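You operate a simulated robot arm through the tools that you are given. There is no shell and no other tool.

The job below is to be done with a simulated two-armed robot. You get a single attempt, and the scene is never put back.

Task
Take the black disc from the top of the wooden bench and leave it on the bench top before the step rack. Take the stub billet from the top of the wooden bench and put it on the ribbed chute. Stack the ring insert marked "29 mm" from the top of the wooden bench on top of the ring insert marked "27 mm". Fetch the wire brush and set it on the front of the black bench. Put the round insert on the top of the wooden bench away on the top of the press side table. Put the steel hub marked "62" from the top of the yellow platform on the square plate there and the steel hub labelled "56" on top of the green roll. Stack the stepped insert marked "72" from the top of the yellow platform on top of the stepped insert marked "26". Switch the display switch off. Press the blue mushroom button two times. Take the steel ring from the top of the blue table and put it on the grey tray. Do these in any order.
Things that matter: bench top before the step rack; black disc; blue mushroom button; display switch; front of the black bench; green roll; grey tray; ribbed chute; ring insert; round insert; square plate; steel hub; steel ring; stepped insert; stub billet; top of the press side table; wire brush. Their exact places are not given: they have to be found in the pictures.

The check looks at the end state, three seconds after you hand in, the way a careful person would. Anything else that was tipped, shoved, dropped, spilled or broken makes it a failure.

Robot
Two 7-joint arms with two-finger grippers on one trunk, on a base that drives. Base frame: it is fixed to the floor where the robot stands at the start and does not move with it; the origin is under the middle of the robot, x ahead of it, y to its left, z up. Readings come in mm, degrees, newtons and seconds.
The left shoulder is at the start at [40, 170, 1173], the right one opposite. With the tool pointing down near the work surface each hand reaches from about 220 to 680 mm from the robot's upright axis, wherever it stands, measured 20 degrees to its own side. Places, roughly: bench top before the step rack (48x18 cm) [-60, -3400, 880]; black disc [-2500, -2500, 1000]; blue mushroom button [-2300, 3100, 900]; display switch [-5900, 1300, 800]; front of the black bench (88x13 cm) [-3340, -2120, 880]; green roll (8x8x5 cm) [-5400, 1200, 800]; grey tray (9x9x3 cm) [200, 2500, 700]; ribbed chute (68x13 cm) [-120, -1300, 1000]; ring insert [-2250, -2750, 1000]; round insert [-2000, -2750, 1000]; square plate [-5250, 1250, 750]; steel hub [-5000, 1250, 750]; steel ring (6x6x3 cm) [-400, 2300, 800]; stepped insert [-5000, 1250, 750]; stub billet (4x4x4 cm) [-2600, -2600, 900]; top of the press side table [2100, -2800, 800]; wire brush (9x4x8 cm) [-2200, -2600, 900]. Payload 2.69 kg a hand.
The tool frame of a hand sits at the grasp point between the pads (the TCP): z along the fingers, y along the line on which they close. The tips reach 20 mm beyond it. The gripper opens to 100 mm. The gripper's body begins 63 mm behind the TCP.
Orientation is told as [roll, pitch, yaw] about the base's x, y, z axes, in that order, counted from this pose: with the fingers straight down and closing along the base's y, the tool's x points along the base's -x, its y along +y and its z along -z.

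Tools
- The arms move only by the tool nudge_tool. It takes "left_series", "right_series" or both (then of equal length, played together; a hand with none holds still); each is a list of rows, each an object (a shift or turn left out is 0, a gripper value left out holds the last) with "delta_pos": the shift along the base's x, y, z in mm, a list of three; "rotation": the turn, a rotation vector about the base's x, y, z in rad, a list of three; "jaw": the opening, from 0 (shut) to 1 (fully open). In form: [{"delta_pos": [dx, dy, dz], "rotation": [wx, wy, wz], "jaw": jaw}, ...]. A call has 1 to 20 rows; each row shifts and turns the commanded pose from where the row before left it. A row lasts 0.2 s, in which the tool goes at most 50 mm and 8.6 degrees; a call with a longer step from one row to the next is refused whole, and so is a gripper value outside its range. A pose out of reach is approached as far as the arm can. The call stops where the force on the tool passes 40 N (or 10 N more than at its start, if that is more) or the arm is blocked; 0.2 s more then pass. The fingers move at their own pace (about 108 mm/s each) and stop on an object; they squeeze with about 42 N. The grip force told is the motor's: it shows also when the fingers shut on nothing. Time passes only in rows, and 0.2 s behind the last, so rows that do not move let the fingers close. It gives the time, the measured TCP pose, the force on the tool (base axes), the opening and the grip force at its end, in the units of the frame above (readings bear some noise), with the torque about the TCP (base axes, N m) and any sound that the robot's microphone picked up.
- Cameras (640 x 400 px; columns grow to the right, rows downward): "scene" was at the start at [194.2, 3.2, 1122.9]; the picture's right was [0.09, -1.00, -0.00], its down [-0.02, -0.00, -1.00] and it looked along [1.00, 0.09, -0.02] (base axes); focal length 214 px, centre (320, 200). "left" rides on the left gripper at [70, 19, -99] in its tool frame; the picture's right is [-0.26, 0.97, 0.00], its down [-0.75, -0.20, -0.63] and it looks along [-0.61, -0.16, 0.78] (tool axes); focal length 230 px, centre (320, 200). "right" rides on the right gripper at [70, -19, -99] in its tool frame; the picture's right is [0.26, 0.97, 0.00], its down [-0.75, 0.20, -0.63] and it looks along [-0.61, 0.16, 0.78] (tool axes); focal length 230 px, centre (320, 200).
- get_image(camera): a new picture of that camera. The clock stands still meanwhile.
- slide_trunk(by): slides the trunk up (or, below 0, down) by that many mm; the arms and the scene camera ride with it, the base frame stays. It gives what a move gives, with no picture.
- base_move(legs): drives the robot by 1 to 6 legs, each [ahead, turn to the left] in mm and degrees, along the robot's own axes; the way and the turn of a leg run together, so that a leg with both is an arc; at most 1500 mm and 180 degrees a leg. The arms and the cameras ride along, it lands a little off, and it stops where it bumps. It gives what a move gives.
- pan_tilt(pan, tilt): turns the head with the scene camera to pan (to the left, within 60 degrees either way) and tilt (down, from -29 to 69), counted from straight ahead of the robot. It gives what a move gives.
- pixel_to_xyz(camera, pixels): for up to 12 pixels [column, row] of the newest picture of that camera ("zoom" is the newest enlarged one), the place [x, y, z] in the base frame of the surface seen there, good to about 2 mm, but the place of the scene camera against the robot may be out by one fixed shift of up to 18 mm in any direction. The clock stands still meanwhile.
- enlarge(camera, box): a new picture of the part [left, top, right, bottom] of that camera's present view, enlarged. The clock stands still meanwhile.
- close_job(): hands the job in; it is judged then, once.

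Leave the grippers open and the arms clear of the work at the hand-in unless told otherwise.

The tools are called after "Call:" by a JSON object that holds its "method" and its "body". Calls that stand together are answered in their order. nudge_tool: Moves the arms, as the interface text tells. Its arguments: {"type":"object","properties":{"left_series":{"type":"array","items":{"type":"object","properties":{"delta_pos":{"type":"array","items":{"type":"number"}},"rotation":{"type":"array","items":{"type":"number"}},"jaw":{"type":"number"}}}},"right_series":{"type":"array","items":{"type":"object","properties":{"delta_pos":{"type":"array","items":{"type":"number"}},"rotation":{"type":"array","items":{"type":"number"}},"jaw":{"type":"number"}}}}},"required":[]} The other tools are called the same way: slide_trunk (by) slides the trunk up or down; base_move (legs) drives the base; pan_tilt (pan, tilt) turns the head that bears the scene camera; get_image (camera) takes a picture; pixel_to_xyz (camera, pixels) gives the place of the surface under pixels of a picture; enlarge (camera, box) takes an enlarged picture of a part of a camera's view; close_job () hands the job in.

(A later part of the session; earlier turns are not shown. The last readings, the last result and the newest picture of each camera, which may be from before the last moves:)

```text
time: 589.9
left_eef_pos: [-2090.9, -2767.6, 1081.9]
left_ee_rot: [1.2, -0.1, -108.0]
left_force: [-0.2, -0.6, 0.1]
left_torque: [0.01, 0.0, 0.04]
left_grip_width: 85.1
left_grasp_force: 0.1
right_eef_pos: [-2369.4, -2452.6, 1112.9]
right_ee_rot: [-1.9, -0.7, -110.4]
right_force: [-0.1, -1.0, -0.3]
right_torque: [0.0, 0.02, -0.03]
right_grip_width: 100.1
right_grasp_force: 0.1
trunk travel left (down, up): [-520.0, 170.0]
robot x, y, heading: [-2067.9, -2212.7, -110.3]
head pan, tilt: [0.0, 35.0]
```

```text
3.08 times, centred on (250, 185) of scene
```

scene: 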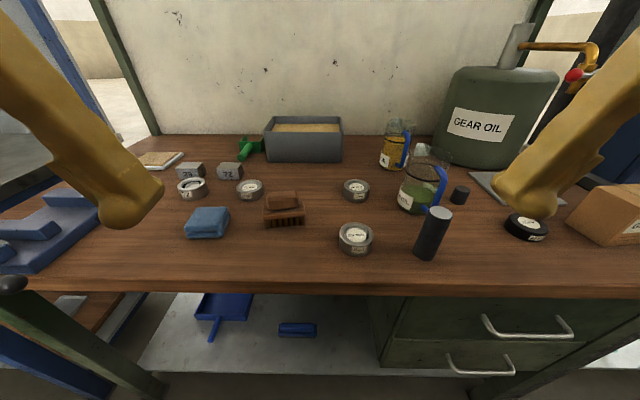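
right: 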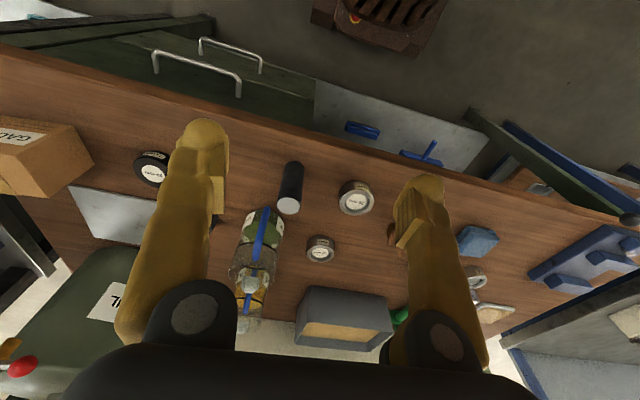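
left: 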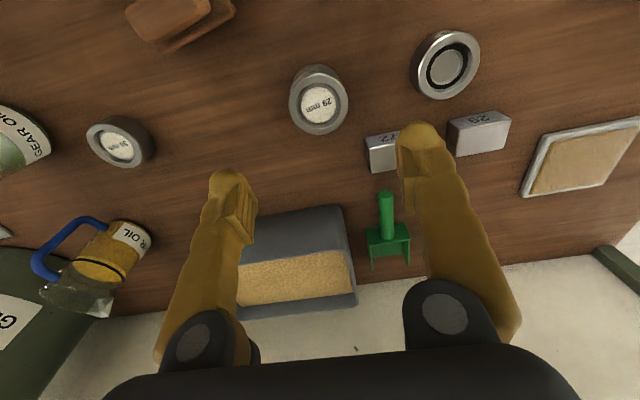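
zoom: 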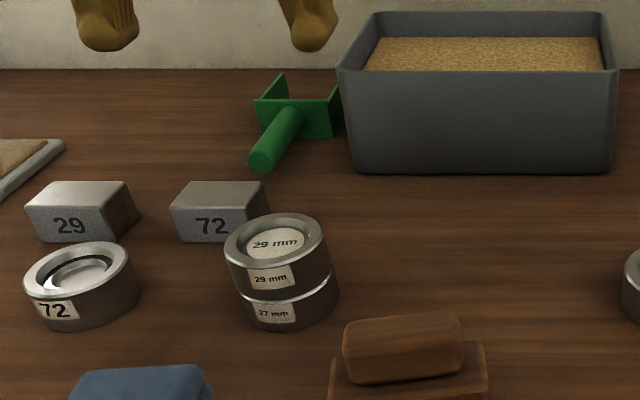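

29 is stacked on 27. Next the wire brush: I move the left hand over it.

Call:
{"method": "nudge_tool", "body": {"left_series": [{"delta_pos": [-12, 26, 5], "jaw": 1.0}, {"delta_pos": [-12, 26, 5]}, {"delta_pos": [-12, 26, 0]}, {"delta_pos": [-12, 26, 0]}, {"delta_pos": [-12, 24, 0]}, {}], "right_series": [{"delta_pos": [-8, 4, 0]}, {"delta_pos": [-8, 4, 0]}, {"delta_pos": [-8, 4, 0]}, {"delta_pos": [-8, 4, 0]}, {}, {}]}}

Call:
{"method": "get_image", "body": {"camera": "left"}}

Call:
{"method": "enlarge", "body": {"camera": "scene", "box": [200, 150, 340, 260]}}

```text
time: 591.3
left_eef_pos: [-2151.0, -2637.8, 1092.1]
left_ee_rot: [1.0, -0.1, -108.1]
left_force: [-0.8, 0.6, 0.0]
left_torque: [-0.01, 0.04, -0.02]
left_grip_width: 100.1
left_grasp_force: 0.0
right_eef_pos: [-2401.2, -2440.0, 1112.2]
right_ee_rot: [-1.7, -0.7, -110.3]
right_force: [0.5, -0.1, 0.0]
right_torque: [0.01, -0.01, 0.0]
right_grip_width: 100.1
right_grasp_force: 0.1
trunk travel left (down, up): [-520.0, 170.0]
robot x, y, heading: [-2065.5, -2213.1, -110.2]
head pan, tilt: [0.0, 35.0]
```

```text
taken
```

left: 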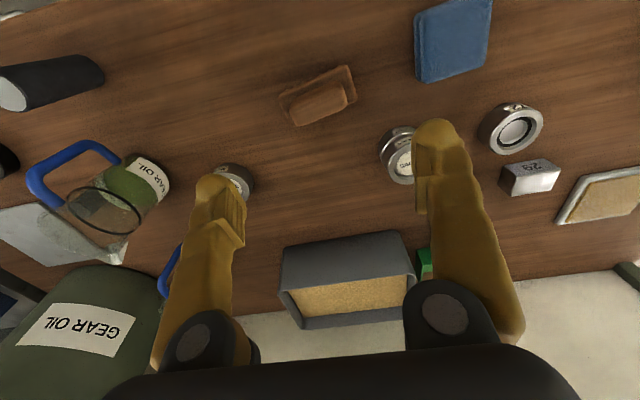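

```text
3.64 times, centred on (270, 205) of scene
```

zoom: 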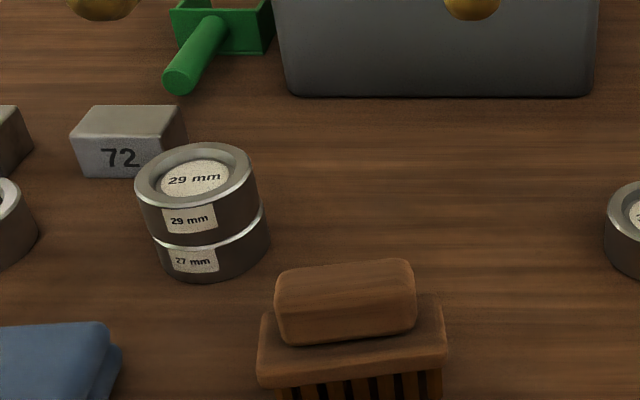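

I measure the brush's handle and plate.

Call:
{"method": "pixel_to_xyz", "body": {"camera": "left", "pixels": [[294, 104], [344, 84], [346, 103], [301, 121], [320, 102], [286, 96], [346, 70], [353, 80], [330, 82], [270, 140]]}}

```text
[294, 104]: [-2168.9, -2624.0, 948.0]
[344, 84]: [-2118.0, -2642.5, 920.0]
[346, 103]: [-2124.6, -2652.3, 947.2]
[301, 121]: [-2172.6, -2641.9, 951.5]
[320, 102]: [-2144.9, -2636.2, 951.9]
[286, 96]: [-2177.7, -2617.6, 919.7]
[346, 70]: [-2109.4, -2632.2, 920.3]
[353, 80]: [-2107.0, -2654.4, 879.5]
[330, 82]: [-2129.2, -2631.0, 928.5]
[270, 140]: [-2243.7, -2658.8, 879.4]
```

Handle: centre ≈(-2146,-2639), top 952, plate top 920. I'll grip the handle's ends with fingertips just above the plate (TCP z≈945).

Call:
{"method": "nudge_tool", "body": {"left_series": [{"delta_pos": [2.5, -0.5, -25]}, {"delta_pos": [2.5, -0.5, -30]}, {"delta_pos": [0, 0, -30]}, {"delta_pos": [0, 0, -25]}, {}], "right_series": [{}, {}, {}, {}, {}]}}

Call:
{"method": "get_image", "body": {"camera": "left"}}

```text
time: 592.5
left_eef_pos: [-2144.1, -2647.3, 990.6]
left_ee_rot: [-0.8, -0.2, -105.8]
left_force: [-0.5, 0.5, -0.6]
left_torque: [-0.02, 0.01, 0.01]
left_grip_width: 100.3
left_grasp_force: 0.0
right_eef_pos: [-2401.5, -2437.9, 1111.6]
right_ee_rot: [-1.9, -0.7, -110.3]
right_force: [0.6, 0.6, 0.3]
right_torque: [-0.03, -0.01, 0.01]
right_grip_width: 99.8
right_grasp_force: 0.1
trunk travel left (down, up): [-520.0, 170.0]
robot x, y, heading: [-2070.5, -2212.7, -110.5]
head pan, tilt: [0.0, 35.0]
```

```text
taken
```

left: 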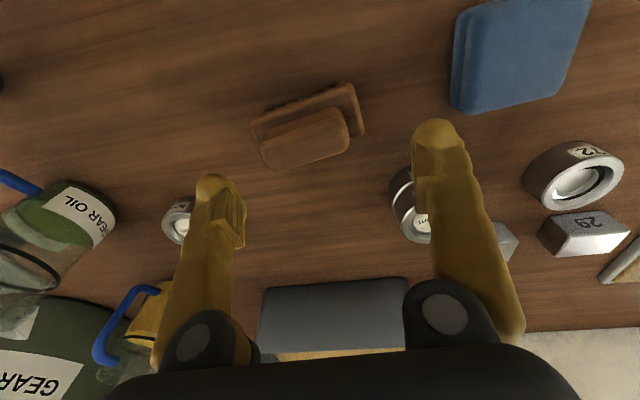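

The left arm is a bit strained this close to the centre line. I lift, back off 40 mm and turn 10° right so the brush sits on its own side.

Call:
{"method": "nudge_tool", "body": {"left_series": [{"delta_pos": [3, 5, 30]}, {"delta_pos": [3, 10, 35]}, {"delta_pos": [3, 10, 35]}, {"delta_pos": [0, 5, 10]}, {}, {}, {}], "right_series": [{}, {}, {}, {}, {}, {}, {}]}}

Call:
{"method": "base_move", "body": {"legs": [[-40, 0], [0, -11]]}}

Call:
{"method": "nudge_tool", "body": {"right_series": [{"delta_pos": [0, 0, 1]}, {"delta_pos": [0, 0, 1]}, {}, {}], "left_series": [{"delta_pos": [0, 0, 1]}, {"delta_pos": [0, 0, 1]}, {}, {}]}}

Call:
{"method": "get_image", "body": {"camera": "left"}}

```text
time: 594.1
left_eef_pos: [-2137.6, -2609.1, 1092.8]
left_ee_rot: [1.0, -0.1, -108.0]
left_force: [-0.1, 0.0, -0.3]
left_torque: [-0.01, 0.01, 0.0]
left_grip_width: 100.0
left_grasp_force: 0.0
right_eef_pos: [-2401.7, -2438.0, 1111.9]
right_ee_rot: [-1.7, -0.7, -110.3]
right_force: [0.1, -0.2, 0.1]
right_torque: [0.02, 0.03, -0.02]
right_grip_width: 100.1
right_grasp_force: 0.0
trunk travel left (down, up): [-520.0, 170.0]
robot x, y, heading: [-2067.2, -2214.3, -110.3]
head pan, tilt: [0.0, 35.0]
```

```text
time: 595.7
left_eef_pos: [-2195.7, -2554.6, 1092.0]
left_ee_rot: [0.9, -0.1, -118.9]
left_force: [-0.3, 0.3, 0.9]
left_torque: [-0.03, -0.04, 0.01]
left_grip_width: 100.1
left_grasp_force: 0.0
right_eef_pos: [-2426.0, -2336.5, 1112.0]
right_ee_rot: [-1.7, -0.6, -121.1]
right_force: [-0.7, -1.3, 0.0]
right_torque: [-0.03, 0.02, 0.01]
right_grip_width: 99.9
right_grasp_force: 0.0
trunk travel left (down, up): [-520.0, 170.0]
robot x, y, heading: [-2053.5, -2180.2, -121.4]
head pan, tilt: [0.0, 35.0]
```

```text
time: 596.7
left_eef_pos: [-2188.4, -2539.8, 1099.7]
left_ee_rot: [1.0, -1.0, -119.0]
left_force: [0.0, -0.2, -0.2]
left_torque: [0.01, -0.06, 0.0]
left_grip_width: 100.1
left_grasp_force: 0.0
right_eef_pos: [-2417.0, -2321.1, 1117.8]
right_ee_rot: [-1.6, -1.5, -121.1]
right_force: [-0.3, 0.6, 0.4]
right_torque: [0.06, -0.03, -0.03]
right_grip_width: 99.7
right_grasp_force: 0.0
trunk travel left (down, up): [-520.0, 170.0]
robot x, y, heading: [-2050.6, -2176.3, -121.2]
head pan, tilt: [0.0, 35.0]
```

```text
taken
```

left: 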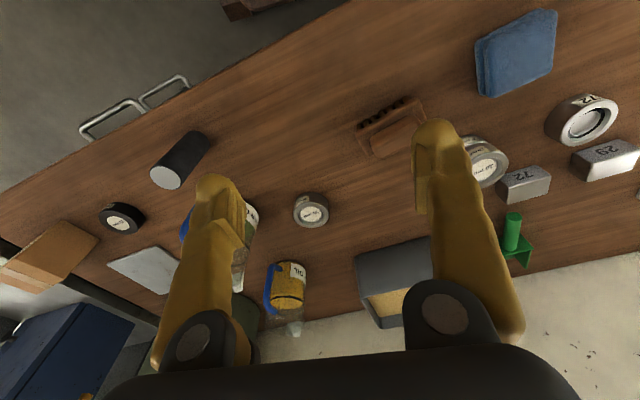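

I move over the brush, rotating the hand +12° to line up with the handle.

Call:
{"method": "nudge_tool", "body": {"left_series": [{"delta_pos": [10, -25, -10], "rotation": [0.009, -0.004, 0.07]}, {"delta_pos": [11, -25, -10], "rotation": [0.008, -0.004, 0.07]}, {"delta_pos": [11, -25, -10], "rotation": [0, 0, 0.07]}, {"delta_pos": [10, -24, -10]}, {}], "right_series": [{}, {}, {}, {}, {}]}}

Call:
{"method": "get_image", "body": {"camera": "left"}}

```text
time: 597.9
left_eef_pos: [-2145.9, -2636.9, 1061.9]
left_ee_rot: [0.9, -0.1, -106.8]
left_force: [-0.3, 0.6, -0.2]
left_torque: [-0.01, 0.01, 0.0]
left_grip_width: 100.0
left_grasp_force: 0.1
right_eef_pos: [-2414.6, -2318.9, 1118.5]
right_ee_rot: [-1.7, -1.5, -121.1]
right_force: [0.2, 0.2, 0.2]
right_torque: [0.01, 0.02, -0.02]
right_grip_width: 100.1
right_grasp_force: 0.0
trunk travel left (down, up): [-520.0, 170.0]
robot x, y, heading: [-2051.6, -2180.9, -121.5]
head pan, tilt: [0.0, 35.0]
```

```text
taken
```

left: 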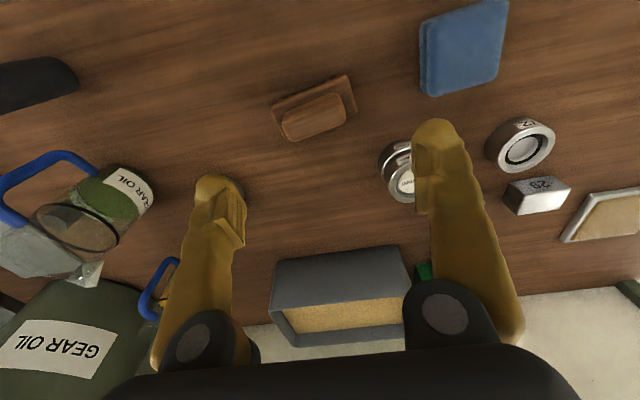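

I measure the handle's end points to check its axis.

Call:
{"method": "pixel_to_xyz", "body": {"camera": "left", "pixels": [[286, 128], [343, 107], [284, 120], [291, 138], [338, 96], [346, 116], [314, 117], [300, 109], [328, 126]]}}

```text
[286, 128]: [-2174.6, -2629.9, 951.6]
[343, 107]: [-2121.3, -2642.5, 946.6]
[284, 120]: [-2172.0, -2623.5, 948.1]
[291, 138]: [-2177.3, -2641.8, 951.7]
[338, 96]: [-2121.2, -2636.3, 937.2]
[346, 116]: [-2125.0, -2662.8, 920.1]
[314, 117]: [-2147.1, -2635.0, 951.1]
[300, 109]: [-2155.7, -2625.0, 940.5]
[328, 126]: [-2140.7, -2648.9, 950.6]
```

Handle centre (-2148,-2637), axis -13°. I rotate 3.5° more and descend to z≈985.

Call:
{"method": "nudge_tool", "body": {"left_series": [{"delta_pos": [-1, -0.5, -25], "rotation": [0, 0, 0.03]}, {"delta_pos": [-1, 0, -25], "rotation": [0, 0, 0.03]}, {"delta_pos": [0, 0, -25]}, {}], "right_series": [{}, {}, {}, {}]}}

Call:
{"method": "get_image", "body": {"camera": "left"}}

```text
time: 598.9
left_eef_pos: [-2147.5, -2638.1, 985.7]
left_ee_rot: [1.0, -0.1, -103.4]
left_force: [0.0, 0.1, 0.6]
left_torque: [-0.02, 0.02, 0.03]
left_grip_width: 100.2
left_grasp_force: 0.2
right_eef_pos: [-2414.8, -2320.1, 1118.7]
right_ee_rot: [-1.7, -1.6, -121.1]
right_force: [-0.1, 0.3, -0.5]
right_torque: [0.04, 0.03, 0.0]
right_grip_width: 100.0
right_grasp_force: 0.0
trunk travel left (down, up): [-520.0, 170.0]
robot x, y, heading: [-2051.5, -2178.6, -121.6]
head pan, tilt: [0.0, 35.0]
```

```text
taken
```

left: 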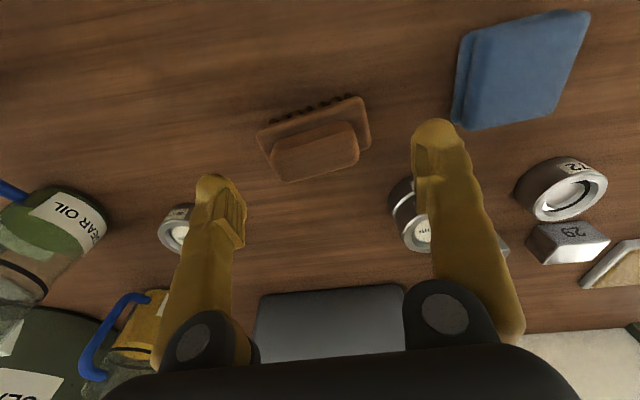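

Centred. Lower to 946 and close.

Call:
{"method": "nudge_tool", "body": {"left_series": [{"delta_pos": [0, 0, -20]}, {"delta_pos": [0, 0, -12]}, {"delta_pos": [0, 0, -7]}, {"jaw": 0.65}, {"jaw": 0.5}, {"jaw": 0.3}, {"jaw": 0.0}, {"jaw": 0.0}], "right_series": [{}, {}, {}, {}, {}, {}, {}, {}]}}

Call:
{"method": "get_image", "body": {"camera": "left"}}

```text
time: 600.7
left_eef_pos: [-2147.6, -2637.3, 947.6]
left_ee_rot: [0.9, 0.0, -103.4]
left_force: [-0.5, -0.2, 0.1]
left_torque: [-0.03, 0.01, 0.01]
left_grip_width: 60.0
left_grasp_force: 42.4
right_eef_pos: [-2415.0, -2319.7, 1118.2]
right_ee_rot: [-1.7, -1.6, -121.0]
right_force: [-0.3, 0.9, -0.1]
right_torque: [-0.02, 0.01, 0.0]
right_grip_width: 100.2
right_grasp_force: 0.1
trunk travel left (down, up): [-520.0, 170.0]
robot x, y, heading: [-2051.2, -2176.0, -121.6]
head pan, tilt: [0.0, 35.0]
```

```text
taken
```

left: 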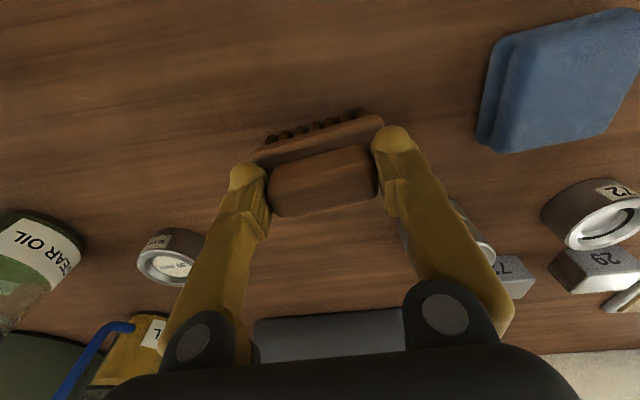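

The handle is gripped at 60 mm. I lift it.

Call:
{"method": "nudge_tool", "body": {"left_series": [{"delta_pos": [0, 0, 5]}, {"delta_pos": [0, 0, 25]}, {"delta_pos": [0, 0, 40]}, {"delta_pos": [0, 0, 40]}, {"delta_pos": [0, 0, 40]}, {"delta_pos": [-2, 15, 10]}, {"delta_pos": [-4, 20, 0]}, {}, {}], "right_series": [{}, {}, {}, {}, {}, {}, {}, {}, {}]}}

Call:
{"method": "get_image", "body": {"camera": "left"}}

```text
time: 602.7
left_eef_pos: [-2152.9, -2603.5, 1106.7]
left_ee_rot: [1.0, 0.0, -103.4]
left_force: [0.2, -0.2, -0.1]
left_torque: [0.06, 0.01, -0.03]
left_grip_width: 59.7
left_grasp_force: 42.3
right_eef_pos: [-2415.9, -2320.4, 1119.5]
right_ee_rot: [-1.7, -1.5, -121.0]
right_force: [-0.5, 0.4, -0.1]
right_torque: [-0.01, 0.03, 0.01]
right_grip_width: 99.7
right_grasp_force: 0.1
trunk travel left (down, up): [-520.0, 170.0]
robot x, y, heading: [-2050.8, -2178.1, -121.4]
head pan, tilt: [0.0, 35.0]
```

```text
taken
```

left: 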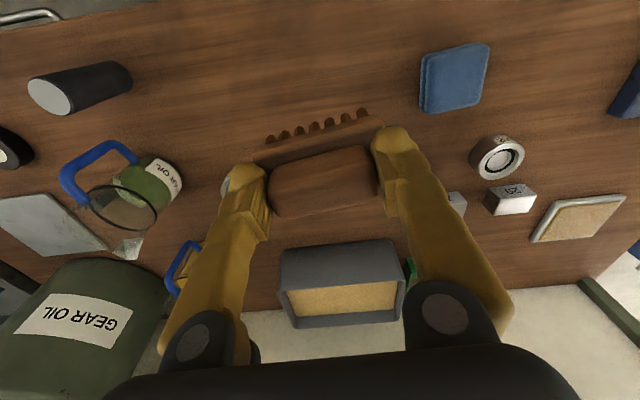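

Brush lifted. I drive west to the black bench: back off 60, turn along the bench, 1407 mm, turn to face it.

Call:
{"method": "base_move", "body": {"legs": [[-60, 0], [0, -78.5], [1407, 0], [0, 89.5]]}}

Call:
{"method": "nudge_tool", "body": {"right_series": [{"delta_pos": [0, 0, 1]}, {"delta_pos": [0, 0, 1]}, {}, {}], "left_series": [{"delta_pos": [0, 0, 1]}, {"delta_pos": [0, 0, 1]}, {}, {}]}}

Call:
{"method": "get_image", "body": {"camera": "scene"}}

Call:
{"method": "get_image", "body": {"camera": "left"}}

```text
time: 617.7
left_eef_pos: [-3374.2, -2072.4, 1105.8]
left_ee_rot: [1.0, 0.1, -93.3]
left_force: [0.3, 0.1, -0.3]
left_torque: [0.01, 0.01, 0.0]
left_grip_width: 59.7
left_grasp_force: 41.9
right_eef_pos: [-3680.7, -1839.7, 1119.5]
right_ee_rot: [-1.8, -1.6, -110.9]
right_force: [-0.4, 0.4, -0.1]
right_torque: [0.02, -0.01, 0.03]
right_grip_width: 100.0
right_grasp_force: 0.0
trunk travel left (down, up): [-520.0, 170.0]
robot x, y, heading: [-3355.7, -1634.0, -111.0]
head pan, tilt: [0.0, 35.0]
```

```text
time: 618.7
left_eef_pos: [-3366.6, -2058.0, 1114.0]
left_ee_rot: [0.8, -0.8, -93.1]
left_force: [0.4, 0.1, -1.4]
left_torque: [0.06, 0.0, 0.02]
left_grip_width: 59.8
left_grasp_force: 42.0
right_eef_pos: [-3674.9, -1824.8, 1125.3]
right_ee_rot: [-1.8, -2.4, -110.9]
right_force: [-0.4, 1.2, -0.2]
right_torque: [-0.02, 0.03, -0.03]
right_grip_width: 99.8
right_grasp_force: 0.1
trunk travel left (down, up): [-520.0, 170.0]
robot x, y, heading: [-3351.7, -1634.4, -111.5]
head pan, tilt: [0.0, 35.0]
```

```text
taken
```

scene: 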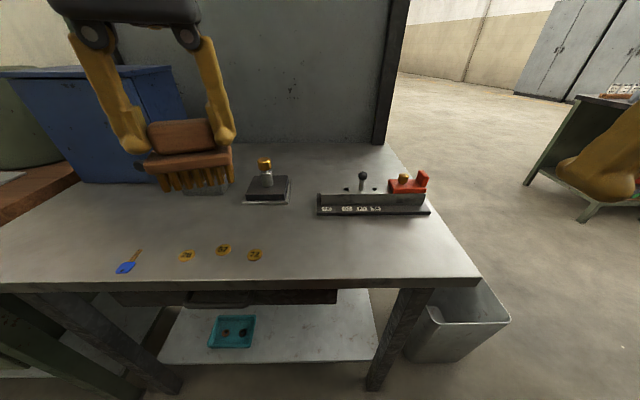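

```text
taken
```

left: 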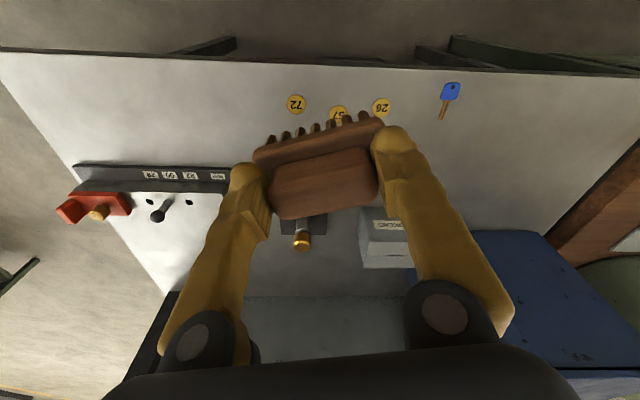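

The front strip has three tags and a key; the free part is right of the tags (scene ~(350,262)). I measure.

Call:
{"method": "pixel_to_xyz", "body": {"camera": "scene", "pixels": [[255, 255], [300, 262], [340, 262], [380, 262], [340, 282], [430, 278], [340, 215], [425, 212], [470, 280], [188, 255], [320, 240]]}}

Call:
{"method": "pixel_to_xyz", "body": {"camera": "left", "pixels": [[296, 103], [280, 108], [250, 110], [200, 110], [200, 60], [250, 63], [100, 175], [220, 160], [230, 130], [150, 185]]}}

```text
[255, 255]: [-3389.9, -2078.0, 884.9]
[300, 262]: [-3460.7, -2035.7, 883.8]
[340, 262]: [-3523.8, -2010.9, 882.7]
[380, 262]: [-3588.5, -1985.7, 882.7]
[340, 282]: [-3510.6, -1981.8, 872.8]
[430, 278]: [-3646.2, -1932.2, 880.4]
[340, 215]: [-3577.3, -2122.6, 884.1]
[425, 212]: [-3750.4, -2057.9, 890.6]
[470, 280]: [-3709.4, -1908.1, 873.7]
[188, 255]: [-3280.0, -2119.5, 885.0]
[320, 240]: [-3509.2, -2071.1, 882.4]
```

```text
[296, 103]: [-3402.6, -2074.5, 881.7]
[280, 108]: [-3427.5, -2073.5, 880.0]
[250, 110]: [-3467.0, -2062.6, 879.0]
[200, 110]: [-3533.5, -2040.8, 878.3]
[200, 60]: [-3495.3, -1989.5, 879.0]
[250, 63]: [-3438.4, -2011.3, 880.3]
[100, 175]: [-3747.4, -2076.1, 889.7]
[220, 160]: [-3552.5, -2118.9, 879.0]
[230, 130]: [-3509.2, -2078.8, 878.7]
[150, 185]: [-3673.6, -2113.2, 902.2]
```

Target spot: (-3511,-2035), ~49 mm behind the edge, clear of the tags. I shift the base 150 mm west so it's at the left hand's side, turning the hand so the brush is parallel to the edge.

Call:
{"method": "nudge_tool", "body": {"left_series": [{"delta_pos": [0, 0, 2], "rotation": [0.014, 0, -0.1]}, {"delta_pos": [0, 0, 2], "rotation": [0, 0, -0.1]}, {"delta_pos": [0, 0, 0], "rotation": [0, 0, -0.1]}, {}, {}, {}], "right_series": [{"delta_pos": [-4, -10, -5], "rotation": [0.015, -0.006, 0]}, {"delta_pos": [-4, -10, -5], "rotation": [0.015, -0.006, 0]}, {"delta_pos": [-4, -10, -5]}, {}, {}, {}]}}

Call:
{"method": "base_move", "body": {"legs": [[0, -89], [150, 0], [0, 90]]}}

Call:
{"method": "nudge_tool", "body": {"right_series": [{"delta_pos": [0, 0, 1]}, {"delta_pos": [0, 0, 1]}, {}, {}], "left_series": [{"delta_pos": [0, 0, 1]}, {"delta_pos": [0, 0, 1]}, {}, {}]}}

Call:
{"method": "get_image", "body": {"camera": "left"}}

```text
time: 620.1
left_eef_pos: [-3366.9, -2057.1, 1118.2]
left_ee_rot: [0.8, 0.0, -110.4]
left_force: [0.1, -1.1, -1.9]
left_torque: [0.0, -0.01, 0.01]
left_grip_width: 59.7
left_grasp_force: 42.1
right_eef_pos: [-3687.0, -1855.7, 1109.8]
right_ee_rot: [-1.8, -0.6, -110.9]
right_force: [0.6, -0.4, 0.9]
right_torque: [-0.04, -0.02, 0.0]
right_grip_width: 100.0
right_grasp_force: 0.0
trunk travel left (down, up): [-520.0, 170.0]
robot x, y, heading: [-3354.7, -1635.9, -111.1]
head pan, tilt: [0.0, 35.0]
```

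```text
time: 629.3
left_eef_pos: [-3508.0, -2001.4, 1117.5]
left_ee_rot: [0.7, -0.1, -110.7]
left_force: [0.0, 1.1, -0.8]
left_torque: [0.0, 0.0, -0.01]
left_grip_width: 59.8
left_grasp_force: 41.9
right_eef_pos: [-3826.7, -1798.0, 1109.6]
right_ee_rot: [-1.8, -0.5, -111.2]
right_force: [0.8, 0.1, 0.7]
right_torque: [0.02, -0.02, -0.04]
right_grip_width: 100.1
right_grasp_force: 0.0
trunk travel left (down, up): [-520.0, 170.0]
robot x, y, heading: [-3497.7, -1577.8, -111.6]
head pan, tilt: [0.0, 35.0]
```

```text
time: 630.3
left_eef_pos: [-3501.7, -1987.3, 1125.8]
left_ee_rot: [0.7, -0.9, -110.7]
left_force: [0.3, -0.9, -1.2]
left_torque: [0.02, 0.01, 0.0]
left_grip_width: 59.5
left_grasp_force: 41.8
right_eef_pos: [-3821.8, -1783.0, 1117.0]
right_ee_rot: [-1.8, -1.5, -111.2]
right_force: [-0.4, -1.0, 0.3]
right_torque: [0.01, 0.03, 0.0]
right_grip_width: 100.3
right_grasp_force: 0.2
trunk travel left (down, up): [-520.0, 170.0]
robot x, y, heading: [-3501.7, -1573.9, -111.7]
head pan, tilt: [0.0, 35.0]
```

```text
taken
```

left: 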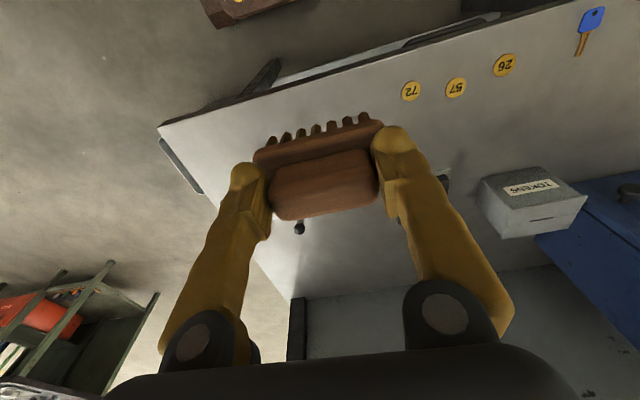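

I verify the tag 72, edge, and target with this view.

Call:
{"method": "pixel_to_xyz", "body": {"camera": "left", "pixels": [[411, 91], [300, 84], [250, 98], [350, 69], [340, 100], [200, 140], [299, 228]]}}

```text
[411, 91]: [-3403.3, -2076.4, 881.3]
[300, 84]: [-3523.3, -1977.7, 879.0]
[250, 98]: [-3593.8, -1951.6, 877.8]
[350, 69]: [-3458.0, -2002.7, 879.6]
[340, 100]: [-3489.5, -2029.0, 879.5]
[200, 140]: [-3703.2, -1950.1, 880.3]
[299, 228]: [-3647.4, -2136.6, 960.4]
```

All consistent. I move to (-3511,-2035) and lower to TCP≈955.

Call:
{"method": "nudge_tool", "body": {"left_series": [{"delta_pos": [-3, -16, -25], "rotation": [0.014, -0.005, 0]}, {"delta_pos": [-3, -16, -30]}, {"delta_pos": [-3, -16, -30]}, {"delta_pos": [0, 0, -35]}, {"delta_pos": [0, 0, -30]}, {"delta_pos": [0, 0, -20]}, {}], "right_series": [{}, {}, {}, {}, {}, {}, {}]}}

Call:
{"method": "get_image", "body": {"camera": "left"}}

Call:
{"method": "get_image", "body": {"camera": "scene"}}

```text
time: 631.9
left_eef_pos: [-3511.2, -2033.4, 957.7]
left_ee_rot: [0.8, -0.1, -110.7]
left_force: [-0.3, -0.4, -0.7]
left_torque: [-0.02, 0.03, -0.02]
left_grip_width: 59.6
left_grasp_force: 42.0
right_eef_pos: [-3821.3, -1780.8, 1116.3]
right_ee_rot: [-1.7, -1.6, -111.3]
right_force: [-0.3, -0.2, 0.1]
right_torque: [0.02, 0.01, -0.03]
right_grip_width: 100.1
right_grasp_force: 0.0
trunk travel left (down, up): [-520.0, 170.0]
robot x, y, heading: [-3497.7, -1577.5, -111.7]
head pan, tilt: [0.0, 35.0]
```

```text
taken
```

left: 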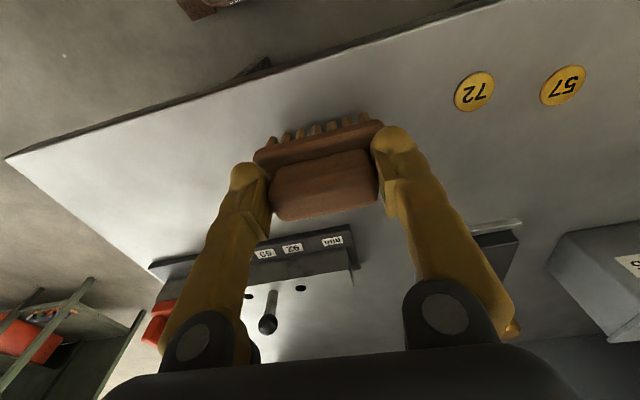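

```text
taken
```

scene: 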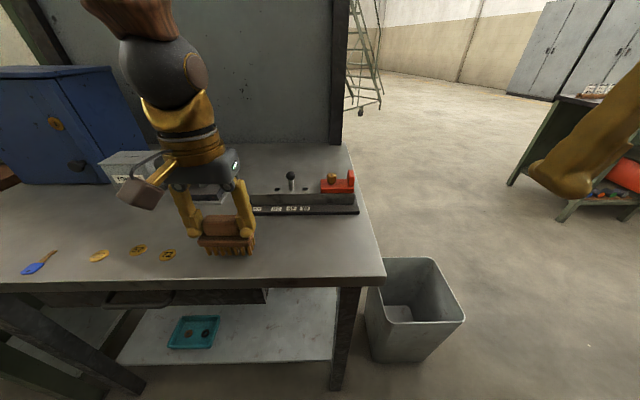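

Good spot. Lower the last ~10 mm to contact.

Call:
{"method": "nudge_tool", "body": {"left_series": [{"delta_pos": [0, 0, -5]}, {"delta_pos": [0, 0, -3]}, {"delta_pos": [0, 0, -1.5]}, {"delta_pos": [0, 0, -1.5]}, {}], "right_series": [{}, {}, {}, {}, {}]}}

```text
time: 633.1
left_eef_pos: [-3509.7, -2033.1, 947.8]
left_ee_rot: [0.7, -0.2, -110.7]
left_force: [2.1, -0.6, 14.3]
left_torque: [0.28, 0.43, -0.02]
left_grip_width: 59.8
left_grasp_force: 41.7
right_eef_pos: [-3821.7, -1779.5, 1117.5]
right_ee_rot: [-1.9, -1.6, -111.2]
right_force: [-0.8, 0.0, 0.7]
right_torque: [0.01, -0.01, -0.02]
right_grip_width: 99.8
right_grasp_force: 0.0
trunk travel left (down, up): [-520.0, 170.0]
robot x, y, heading: [-3497.6, -1578.8, -111.5]
head pan, tilt: [0.0, 35.0]
```

Resting (+14 N). Relax, open and lift.

Call:
{"method": "nudge_tool", "body": {"left_series": [{"delta_pos": [0, 0, 1.5]}, {"jaw": 0.66}, {"jaw": 0.8}, {"jaw": 0.85}, {"delta_pos": [0, 0, 10]}, {"delta_pos": [0, 0, 30]}, {"delta_pos": [0, 0, 40]}, {"delta_pos": [0, 0, 40]}, {"delta_pos": [0, 0, 30]}, {}], "right_series": [{}, {}, {}, {}, {}, {}, {}, {}, {}, {}]}}

Call:
{"method": "get_image", "body": {"camera": "left"}}

```text
time: 635.3
left_eef_pos: [-3511.1, -2034.4, 1097.7]
left_ee_rot: [0.7, -0.2, -110.6]
left_force: [-0.2, -0.4, -0.9]
left_torque: [0.03, 0.0, 0.02]
left_grip_width: 85.1
left_grasp_force: 0.1
right_eef_pos: [-3820.5, -1781.2, 1117.6]
right_ee_rot: [-1.8, -1.6, -111.3]
right_force: [-0.4, 0.1, 0.1]
right_torque: [0.01, -0.02, 0.01]
right_grip_width: 99.8
right_grasp_force: 0.0
trunk travel left (down, up): [-520.0, 170.0]
robot x, y, heading: [-3498.4, -1578.3, -111.6]
head pan, tilt: [0.0, 35.0]
```

```text
taken
```

left: 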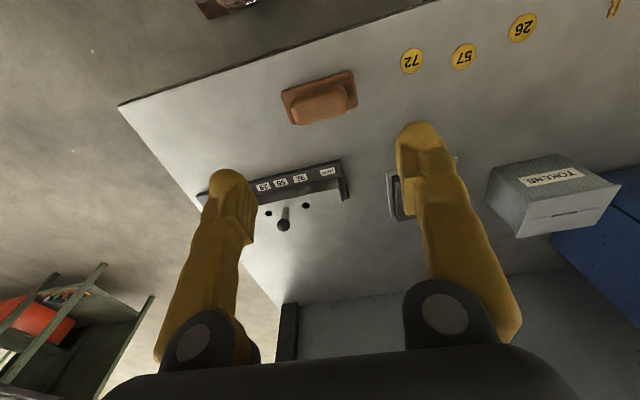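

The brush is placed. Now back east to the wooden bench's west end, for the stub billet (left hand).

Call:
{"method": "nudge_tool", "body": {"left_series": [{"delta_pos": [8, 20, 5], "jaw": 1.0}, {"delta_pos": [8, 20, 5]}, {}, {}, {}], "right_series": [{"delta_pos": [-4, -12, -3], "rotation": [0.015, -0.006, 0]}, {"delta_pos": [-4, -12, -3], "rotation": [0.015, -0.006, 0]}, {"delta_pos": [-4, -12, 0]}, {}, {}]}}

Call:
{"method": "base_move", "body": {"legs": [[0, 91.3], [1072, 0], [0, -90], [70, 0]]}}

Call:
{"method": "nudge_tool", "body": {"right_series": [{"delta_pos": [0, 0, 1]}, {"delta_pos": [0, 0, 1]}, {}, {}], "left_series": [{"delta_pos": [0, 0, 1]}, {"delta_pos": [0, 0, 1]}, {}, {}]}}

Call:
{"method": "get_image", "body": {"camera": "left"}}

Call:
{"method": "get_image", "body": {"camera": "right"}}

```text
time: 636.5
left_eef_pos: [-3494.7, -1993.4, 1105.7]
left_ee_rot: [0.8, -0.1, -110.8]
left_force: [0.2, -0.3, 0.1]
left_torque: [0.01, -0.01, 0.01]
left_grip_width: 100.0
left_grasp_force: 0.0
right_eef_pos: [-3832.8, -1818.6, 1110.6]
right_ee_rot: [-1.7, 0.4, -111.2]
right_force: [0.0, 0.7, -0.3]
right_torque: [0.02, -0.03, -0.01]
right_grip_width: 99.9
right_grasp_force: 0.1
trunk travel left (down, up): [-520.0, 170.0]
robot x, y, heading: [-3499.3, -1579.2, -111.5]
head pan, tilt: [0.0, 35.0]
```

```text
time: 650.6
left_eef_pos: [-2492.6, -2428.9, 1110.1]
left_ee_rot: [0.5, -0.6, -109.5]
left_force: [-0.2, -0.4, 0.0]
left_torque: [0.02, 0.01, 0.0]
left_grip_width: 100.1
left_grasp_force: 0.0
right_eef_pos: [-2835.0, -2260.1, 1113.3]
right_ee_rot: [-1.8, -0.2, -110.0]
right_force: [-0.1, -0.6, 0.0]
right_torque: [0.01, 0.01, -0.02]
right_grip_width: 99.9
right_grasp_force: 0.1
trunk travel left (down, up): [-520.0, 170.0]
robot x, y, heading: [-2508.3, -2024.4, -110.2]
head pan, tilt: [0.0, 35.0]
```

```text
time: 651.6
left_eef_pos: [-2493.5, -2428.6, 1113.1]
left_ee_rot: [0.8, -0.7, -109.4]
left_force: [0.1, 1.2, 0.1]
left_torque: [-0.06, 0.0, -0.02]
left_grip_width: 99.7
left_grasp_force: 0.0
right_eef_pos: [-2835.0, -2259.4, 1115.7]
right_ee_rot: [-1.8, -0.2, -110.0]
right_force: [0.7, 0.3, 0.3]
right_torque: [-0.08, 0.02, 0.01]
right_grip_width: 99.8
right_grasp_force: 0.0
trunk travel left (down, up): [-520.0, 170.0]
robot x, y, heading: [-2511.0, -2019.7, -110.1]
head pan, tilt: [0.0, 35.0]
```

```text
taken
```

left: 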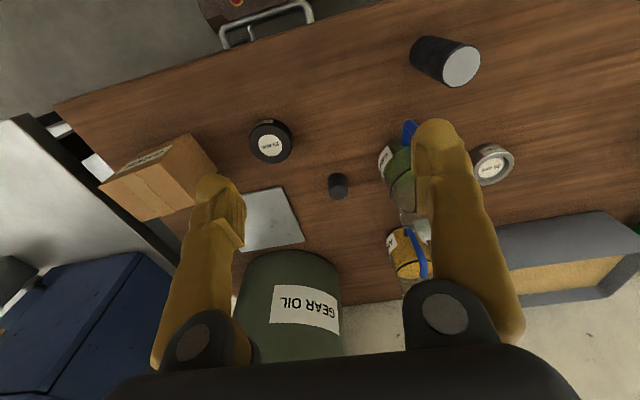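

```text
taken
```

right: 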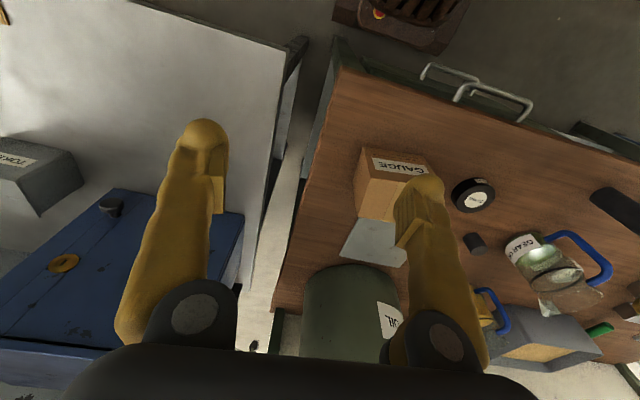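

The billet is at (338,186) and the disc at (270,141) in the left view. I measure both and neighbours.

Call:
{"method": "pixel_to_xyz", "body": {"camera": "left", "pixels": [[339, 192], [330, 191], [348, 189], [337, 178], [270, 146], [252, 147], [288, 144], [270, 160], [268, 128], [392, 160], [300, 237], [205, 160]]}}

Call:
{"method": "enlarge", "body": {"camera": "left", "box": [230, 100, 430, 260]}}

```text
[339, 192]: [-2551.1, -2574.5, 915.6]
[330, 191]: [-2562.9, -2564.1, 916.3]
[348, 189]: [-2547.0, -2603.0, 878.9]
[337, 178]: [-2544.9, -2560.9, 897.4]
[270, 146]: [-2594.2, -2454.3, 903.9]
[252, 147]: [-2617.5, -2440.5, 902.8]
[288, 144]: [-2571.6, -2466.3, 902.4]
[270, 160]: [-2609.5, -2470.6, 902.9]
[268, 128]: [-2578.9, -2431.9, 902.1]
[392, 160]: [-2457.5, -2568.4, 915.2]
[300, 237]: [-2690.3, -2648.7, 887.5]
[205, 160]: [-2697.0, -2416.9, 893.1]
```

```text
2.50 times, centred on (330, 180) of left
```

zoom: 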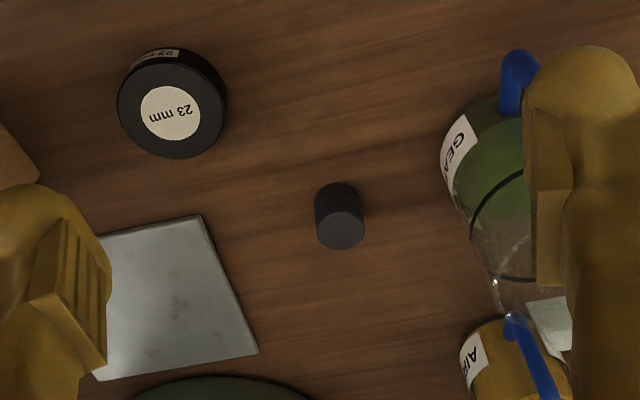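

Billet top centre ≈(-2551,-2574), height ~36 mm; disc centre ≈(-2594,-2453). I move the left hand above the billet with a narrower opening (jaw 0.65).

Call:
{"method": "nudge_tool", "body": {"left_series": [{"delta_pos": [-14, -36, -20], "rotation": [0.012, -0.004, 0], "jaw": 0.65}, {"delta_pos": [-14, -37, -25]}, {"delta_pos": [-14, -37, -28]}, {"delta_pos": [-15, -36, -28]}, {}], "right_series": [{}, {}, {}, {}, {}]}}

Call:
{"method": "get_image", "body": {"camera": "left"}}

```text
time: 652.8
left_eef_pos: [-2551.8, -2575.6, 1009.4]
left_ee_rot: [0.7, 0.1, -109.4]
left_force: [0.2, 0.8, 0.2]
left_torque: [-0.01, -0.03, -0.01]
left_grip_width: 65.0
left_grasp_force: 0.0
right_eef_pos: [-2836.6, -2260.2, 1116.4]
right_ee_rot: [-1.8, -0.1, -110.0]
right_force: [0.3, 0.3, 0.7]
right_torque: [0.04, 0.04, -0.02]
right_grip_width: 100.0
right_grasp_force: 0.1
trunk travel left (down, up): [-520.0, 170.0]
robot x, y, heading: [-2507.7, -2023.2, -110.1]
head pan, tilt: [0.0, 35.0]
```

```text
taken
```

left: 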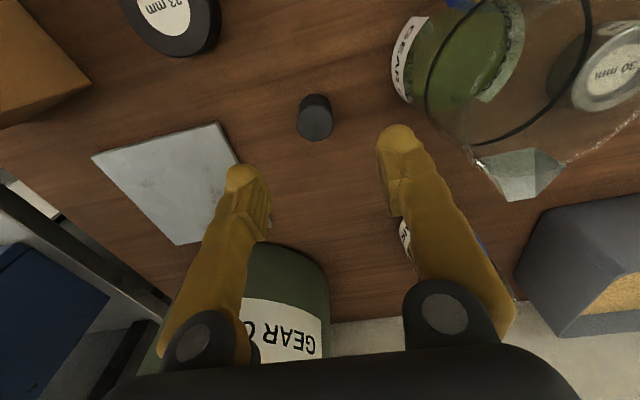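

The glass jug is near on the right; I measure its nearest points and the billet again.

Call:
{"method": "pixel_to_xyz", "body": {"camera": "left", "pixels": [[316, 123], [303, 120], [330, 117], [430, 100], [478, 152], [510, 185], [440, 120], [400, 70], [410, 240], [300, 260], [510, 150]]}}

```text
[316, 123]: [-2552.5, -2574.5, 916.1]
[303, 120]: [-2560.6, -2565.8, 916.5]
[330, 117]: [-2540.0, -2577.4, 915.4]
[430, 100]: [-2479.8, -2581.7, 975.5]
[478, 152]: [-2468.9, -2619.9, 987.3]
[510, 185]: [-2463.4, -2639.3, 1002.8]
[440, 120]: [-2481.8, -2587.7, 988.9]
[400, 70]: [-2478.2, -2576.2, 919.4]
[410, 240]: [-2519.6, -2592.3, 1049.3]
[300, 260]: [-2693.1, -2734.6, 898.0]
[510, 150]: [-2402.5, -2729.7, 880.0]
```

Clearance to the jug is ~19 mm for the gripper body – fine. I descend straight to 925, check, then grasp.

Call:
{"method": "nudge_tool", "body": {"left_series": [{"delta_pos": [0.5, 2, -28]}, {"delta_pos": [0, 0, -28]}, {"delta_pos": [0, 0, -26]}, {}], "right_series": [{}, {}, {}, {}]}}

Call:
{"method": "get_image", "body": {"camera": "left"}}

```text
time: 653.8
left_eef_pos: [-2550.2, -2575.2, 927.5]
left_ee_rot: [0.6, 0.1, -109.4]
left_force: [0.4, -0.1, 0.2]
left_torque: [0.03, 0.0, -0.02]
left_grip_width: 65.2
left_grasp_force: 0.1
right_eef_pos: [-2836.3, -2260.1, 1115.3]
right_ee_rot: [-1.8, -0.1, -110.0]
right_force: [0.6, 0.1, 0.4]
right_torque: [-0.03, 0.01, -0.04]
right_grip_width: 100.1
right_grasp_force: 0.0
trunk travel left (down, up): [-520.0, 170.0]
robot x, y, heading: [-2508.5, -2025.1, -110.2]
head pan, tilt: [0.0, 35.0]
```

```text
taken
```

left: 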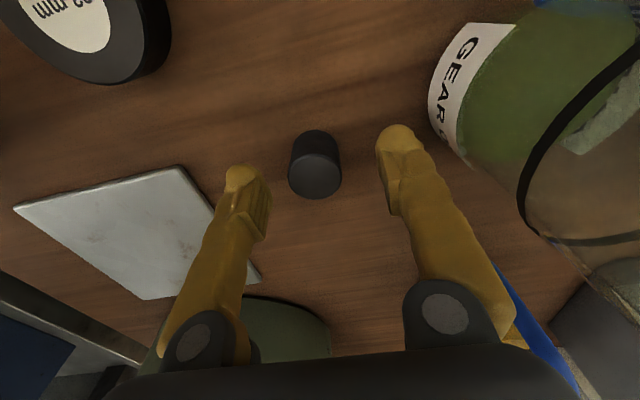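

Centred. Lower 20 mm, close and lift straight up.

Call:
{"method": "nudge_tool", "body": {"left_series": [{"delta_pos": [0, 0, -10]}, {"delta_pos": [0, 0, -9]}, {"jaw": 0.4}, {"jaw": 0.25}, {"jaw": 0.0}, {"jaw": 0.0}], "right_series": [{}, {}, {}, {}, {}, {}]}}

Call:
{"method": "nudge_tool", "body": {"left_series": [{"delta_pos": [0, 0, 5]}, {"delta_pos": [0, 0, 25]}, {"delta_pos": [0, 0, 40]}, {"delta_pos": [0, 0, 40]}, {"delta_pos": [0, 0, 40]}, {"delta_pos": [0, 5, 40]}, {"delta_pos": [5, 20, 0]}, {"delta_pos": [8, 25, 0]}, {}], "right_series": [{}, {}, {}, {}, {}, {}, {}, {}, {}]}}

Call:
{"method": "get_image", "body": {"camera": "left"}}

```text
time: 655.2
left_eef_pos: [-2551.9, -2574.9, 908.5]
left_ee_rot: [0.7, 0.2, -109.4]
left_force: [0.3, -0.8, -0.2]
left_torque: [-0.01, 0.01, 0.02]
left_grip_width: 30.6
left_grasp_force: 42.3
right_eef_pos: [-2837.1, -2261.4, 1116.6]
right_ee_rot: [-1.8, -0.1, -110.0]
right_force: [0.2, -0.2, -0.6]
right_torque: [0.03, 0.03, 0.01]
right_grip_width: 100.2
right_grasp_force: 0.0
trunk travel left (down, up): [-520.0, 170.0]
robot x, y, heading: [-2511.8, -2017.1, -110.0]
head pan, tilt: [0.0, 35.0]
```

```text
time: 657.2
left_eef_pos: [-2538.4, -2525.5, 1099.1]
left_ee_rot: [0.7, 0.2, -109.4]
left_force: [0.9, -0.1, -1.8]
left_torque: [0.01, -0.02, -0.04]
left_grip_width: 30.4
left_grasp_force: 41.7
right_eef_pos: [-2837.4, -2261.5, 1114.6]
right_ee_rot: [-1.7, -0.1, -110.0]
right_force: [0.1, -0.1, 0.0]
right_torque: [0.02, 0.03, 0.02]
right_grip_width: 100.1
right_grasp_force: 0.0
trunk travel left (down, up): [-520.0, 170.0]
robot x, y, heading: [-2508.4, -2020.0, -110.2]
head pan, tilt: [0.0, 35.0]
```

```text
taken
```

left: 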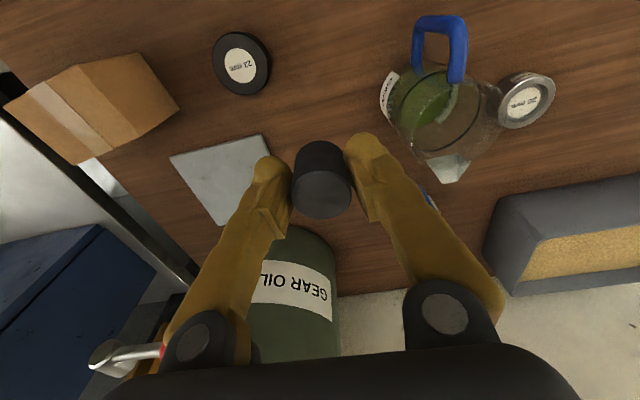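

The billet is held (30 mm). Now the disc with the right hand: I shift the base 230 mm east.

Call:
{"method": "nudge_tool", "body": {"left_series": [{"delta_pos": [8, 22, 5]}, {"delta_pos": [8, 22, 5]}, {}, {}, {}], "right_series": [{"delta_pos": [8, -5, -3]}, {"delta_pos": [8, -5, -3]}, {}, {}, {}]}}

Call:
{"method": "base_move", "body": {"legs": [[-70, 0], [0, 90], [230, 0], [0, -90], [40, 0]]}}

Call:
{"method": "nudge_tool", "body": {"right_series": [{"delta_pos": [0, 0, 1]}, {"delta_pos": [0, 0, 1]}, {}, {}], "left_series": [{"delta_pos": [0, 0, 1]}, {"delta_pos": [0, 0, 1]}, {}, {}]}}

Call:
{"method": "get_image", "body": {"camera": "right"}}

```text
time: 658.4
left_eef_pos: [-2522.6, -2479.8, 1110.2]
left_ee_rot: [0.5, 0.2, -109.4]
left_force: [-0.1, -0.5, -1.9]
left_torque: [0.0, -0.01, 0.02]
left_grip_width: 30.3
left_grasp_force: 42.2
right_eef_pos: [-2820.5, -2271.3, 1109.5]
right_ee_rot: [-1.8, -0.1, -110.0]
right_force: [-0.7, -0.1, -0.5]
right_torque: [0.0, 0.03, 0.03]
right_grip_width: 100.1
right_grasp_force: 0.1
trunk travel left (down, up): [-520.0, 170.0]
robot x, y, heading: [-2507.8, -2019.0, -110.3]
head pan, tilt: [0.0, 35.0]
```

```text
time: 669.1
left_eef_pos: [-2290.1, -2528.5, 1109.2]
left_ee_rot: [0.6, 0.1, -109.1]
left_force: [-0.8, 0.5, -2.2]
left_torque: [-0.01, -0.05, 0.0]
left_grip_width: 30.4
left_grasp_force: 41.8
right_eef_pos: [-2590.1, -2321.3, 1109.4]
right_ee_rot: [-1.8, 0.0, -109.6]
right_force: [-0.6, 1.2, -0.7]
right_torque: [-0.04, -0.04, -0.02]
right_grip_width: 100.3
right_grasp_force: 0.0
trunk travel left (down, up): [-520.0, 170.0]
robot x, y, heading: [-2277.8, -2070.7, -109.7]
head pan, tilt: [0.0, 35.0]
```

```text
time: 670.1
left_eef_pos: [-2285.3, -2516.6, 1116.7]
left_ee_rot: [0.6, -0.5, -109.1]
left_force: [-0.4, -0.8, -2.8]
left_torque: [0.02, -0.01, 0.03]
left_grip_width: 30.2
left_grasp_force: 42.2
right_eef_pos: [-2585.5, -2308.7, 1115.5]
right_ee_rot: [-1.7, -0.7, -109.6]
right_force: [-0.1, -0.9, -0.5]
right_torque: [0.04, 0.01, 0.0]
right_grip_width: 100.2
right_grasp_force: 0.0
trunk travel left (down, up): [-520.0, 170.0]
robot x, y, heading: [-2271.9, -2070.6, -109.9]
head pan, tilt: [0.0, 35.0]
```

```text
taken
```

right: 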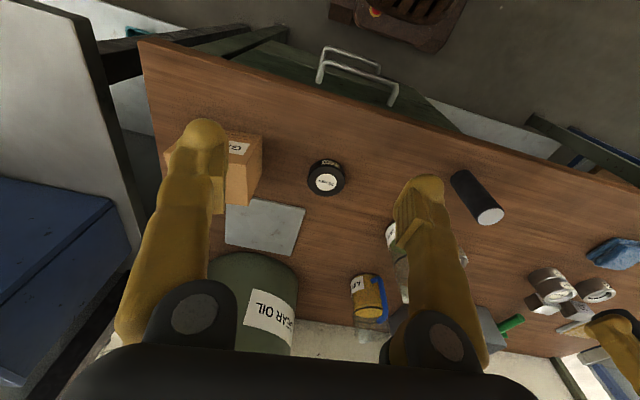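

The disc is at right view (326,178). I measure it and the box next to it.

Call:
{"method": "pixel_to_xyz", "body": {"camera": "right", "pixels": [[326, 182], [310, 182], [342, 181], [326, 170], [326, 194], [262, 150], [262, 175], [250, 195], [245, 165]]}}

```text
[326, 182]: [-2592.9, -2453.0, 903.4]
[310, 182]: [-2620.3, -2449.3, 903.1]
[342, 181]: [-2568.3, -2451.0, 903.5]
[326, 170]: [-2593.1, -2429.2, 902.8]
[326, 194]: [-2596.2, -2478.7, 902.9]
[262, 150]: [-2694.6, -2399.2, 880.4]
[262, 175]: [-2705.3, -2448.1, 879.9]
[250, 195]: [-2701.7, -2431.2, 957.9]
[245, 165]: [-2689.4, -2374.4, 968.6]
```

Disc centre (-2594,-2452), top 903. I move above it (z≈990), then descend.

Call:
{"method": "nudge_tool", "body": {"right_series": [{"delta_pos": [-2, -36, -30], "rotation": [0.012, -0.004, 0]}, {"delta_pos": [-2, -36, -32]}, {"delta_pos": [-2, -36, -32]}, {"delta_pos": [-2, -35, -32]}, {}], "left_series": [{}, {}, {}, {}, {}]}}

Call:
{"method": "get_image", "body": {"camera": "right"}}

```text
time: 671.3
left_eef_pos: [-2285.9, -2513.4, 1116.8]
left_ee_rot: [0.8, -0.7, -109.0]
left_force: [-0.2, 0.4, -2.0]
left_torque: [0.0, 0.03, -0.02]
left_grip_width: 30.1
left_grasp_force: 42.1
right_eef_pos: [-2594.6, -2450.6, 989.8]
right_ee_rot: [-1.9, -0.2, -109.6]
right_force: [0.0, 0.3, 0.0]
right_torque: [-0.02, 0.03, -0.01]
right_grip_width: 100.0
right_grasp_force: 0.1
trunk travel left (down, up): [-520.0, 170.0]
robot x, y, heading: [-2278.5, -2073.1, -109.5]
head pan, tilt: [0.0, 35.0]
```

```text
taken
```

right: 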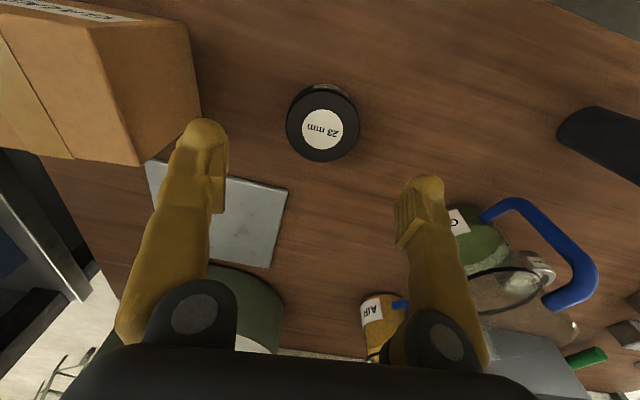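

The box corner looks close to the west finger; I measure it.

Call:
{"method": "pixel_to_xyz", "body": {"camera": "right", "pixels": [[198, 112], [190, 30], [140, 165], [170, 140], [322, 132], [292, 134], [354, 128], [323, 108], [322, 156]]}}

```text
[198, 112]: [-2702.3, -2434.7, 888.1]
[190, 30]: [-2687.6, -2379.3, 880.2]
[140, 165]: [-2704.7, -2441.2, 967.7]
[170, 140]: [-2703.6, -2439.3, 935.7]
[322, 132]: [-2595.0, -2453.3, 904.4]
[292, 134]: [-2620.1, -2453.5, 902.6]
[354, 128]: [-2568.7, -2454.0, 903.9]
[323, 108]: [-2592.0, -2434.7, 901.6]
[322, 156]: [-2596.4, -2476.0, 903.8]
```

Clear by >40 mm. Descend to 903 and grasp the disc.

Call:
{"method": "nudge_tool", "body": {"right_series": [{"delta_pos": [0, -2.5, -25]}, {"delta_pos": [0, 0, -28]}, {"delta_pos": [0, 0, -20]}, {"delta_pos": [0, 0, -12]}, {"jaw": 0.6}, {"jaw": 0.45}, {"jaw": 0.3}, {"jaw": 0.0}, {"jaw": 0.0}], "left_series": [{}, {}, {}, {}, {}, {}, {}, {}, {}]}}

Call:
{"method": "get_image", "body": {"camera": "right"}}

```text
time: 673.3
left_eef_pos: [-2284.8, -2515.0, 1117.4]
left_ee_rot: [0.7, -0.6, -109.0]
left_force: [0.0, 0.3, -2.0]
left_torque: [0.02, 0.0, -0.04]
left_grip_width: 30.2
left_grasp_force: 42.1
right_eef_pos: [-2593.7, -2452.7, 903.8]
right_ee_rot: [-1.9, -0.1, -109.7]
right_force: [-0.2, 0.1, 0.1]
right_torque: [-0.03, 0.05, -0.01]
right_grip_width: 60.7
right_grasp_force: 42.1
trunk travel left (down, up): [-520.0, 170.0]
robot x, y, heading: [-2276.9, -2071.2, -109.8]
head pan, tilt: [0.0, 35.0]
```

```text
taken
```

right: 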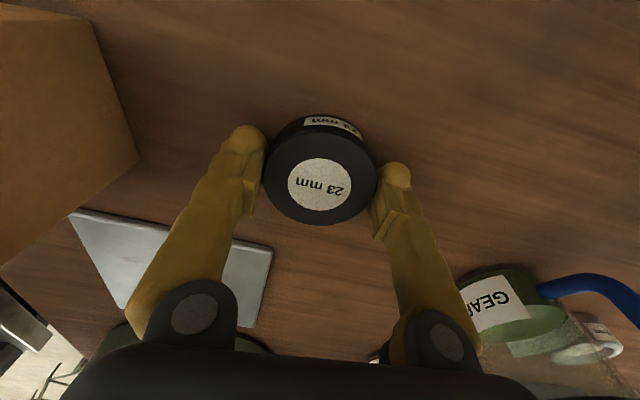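

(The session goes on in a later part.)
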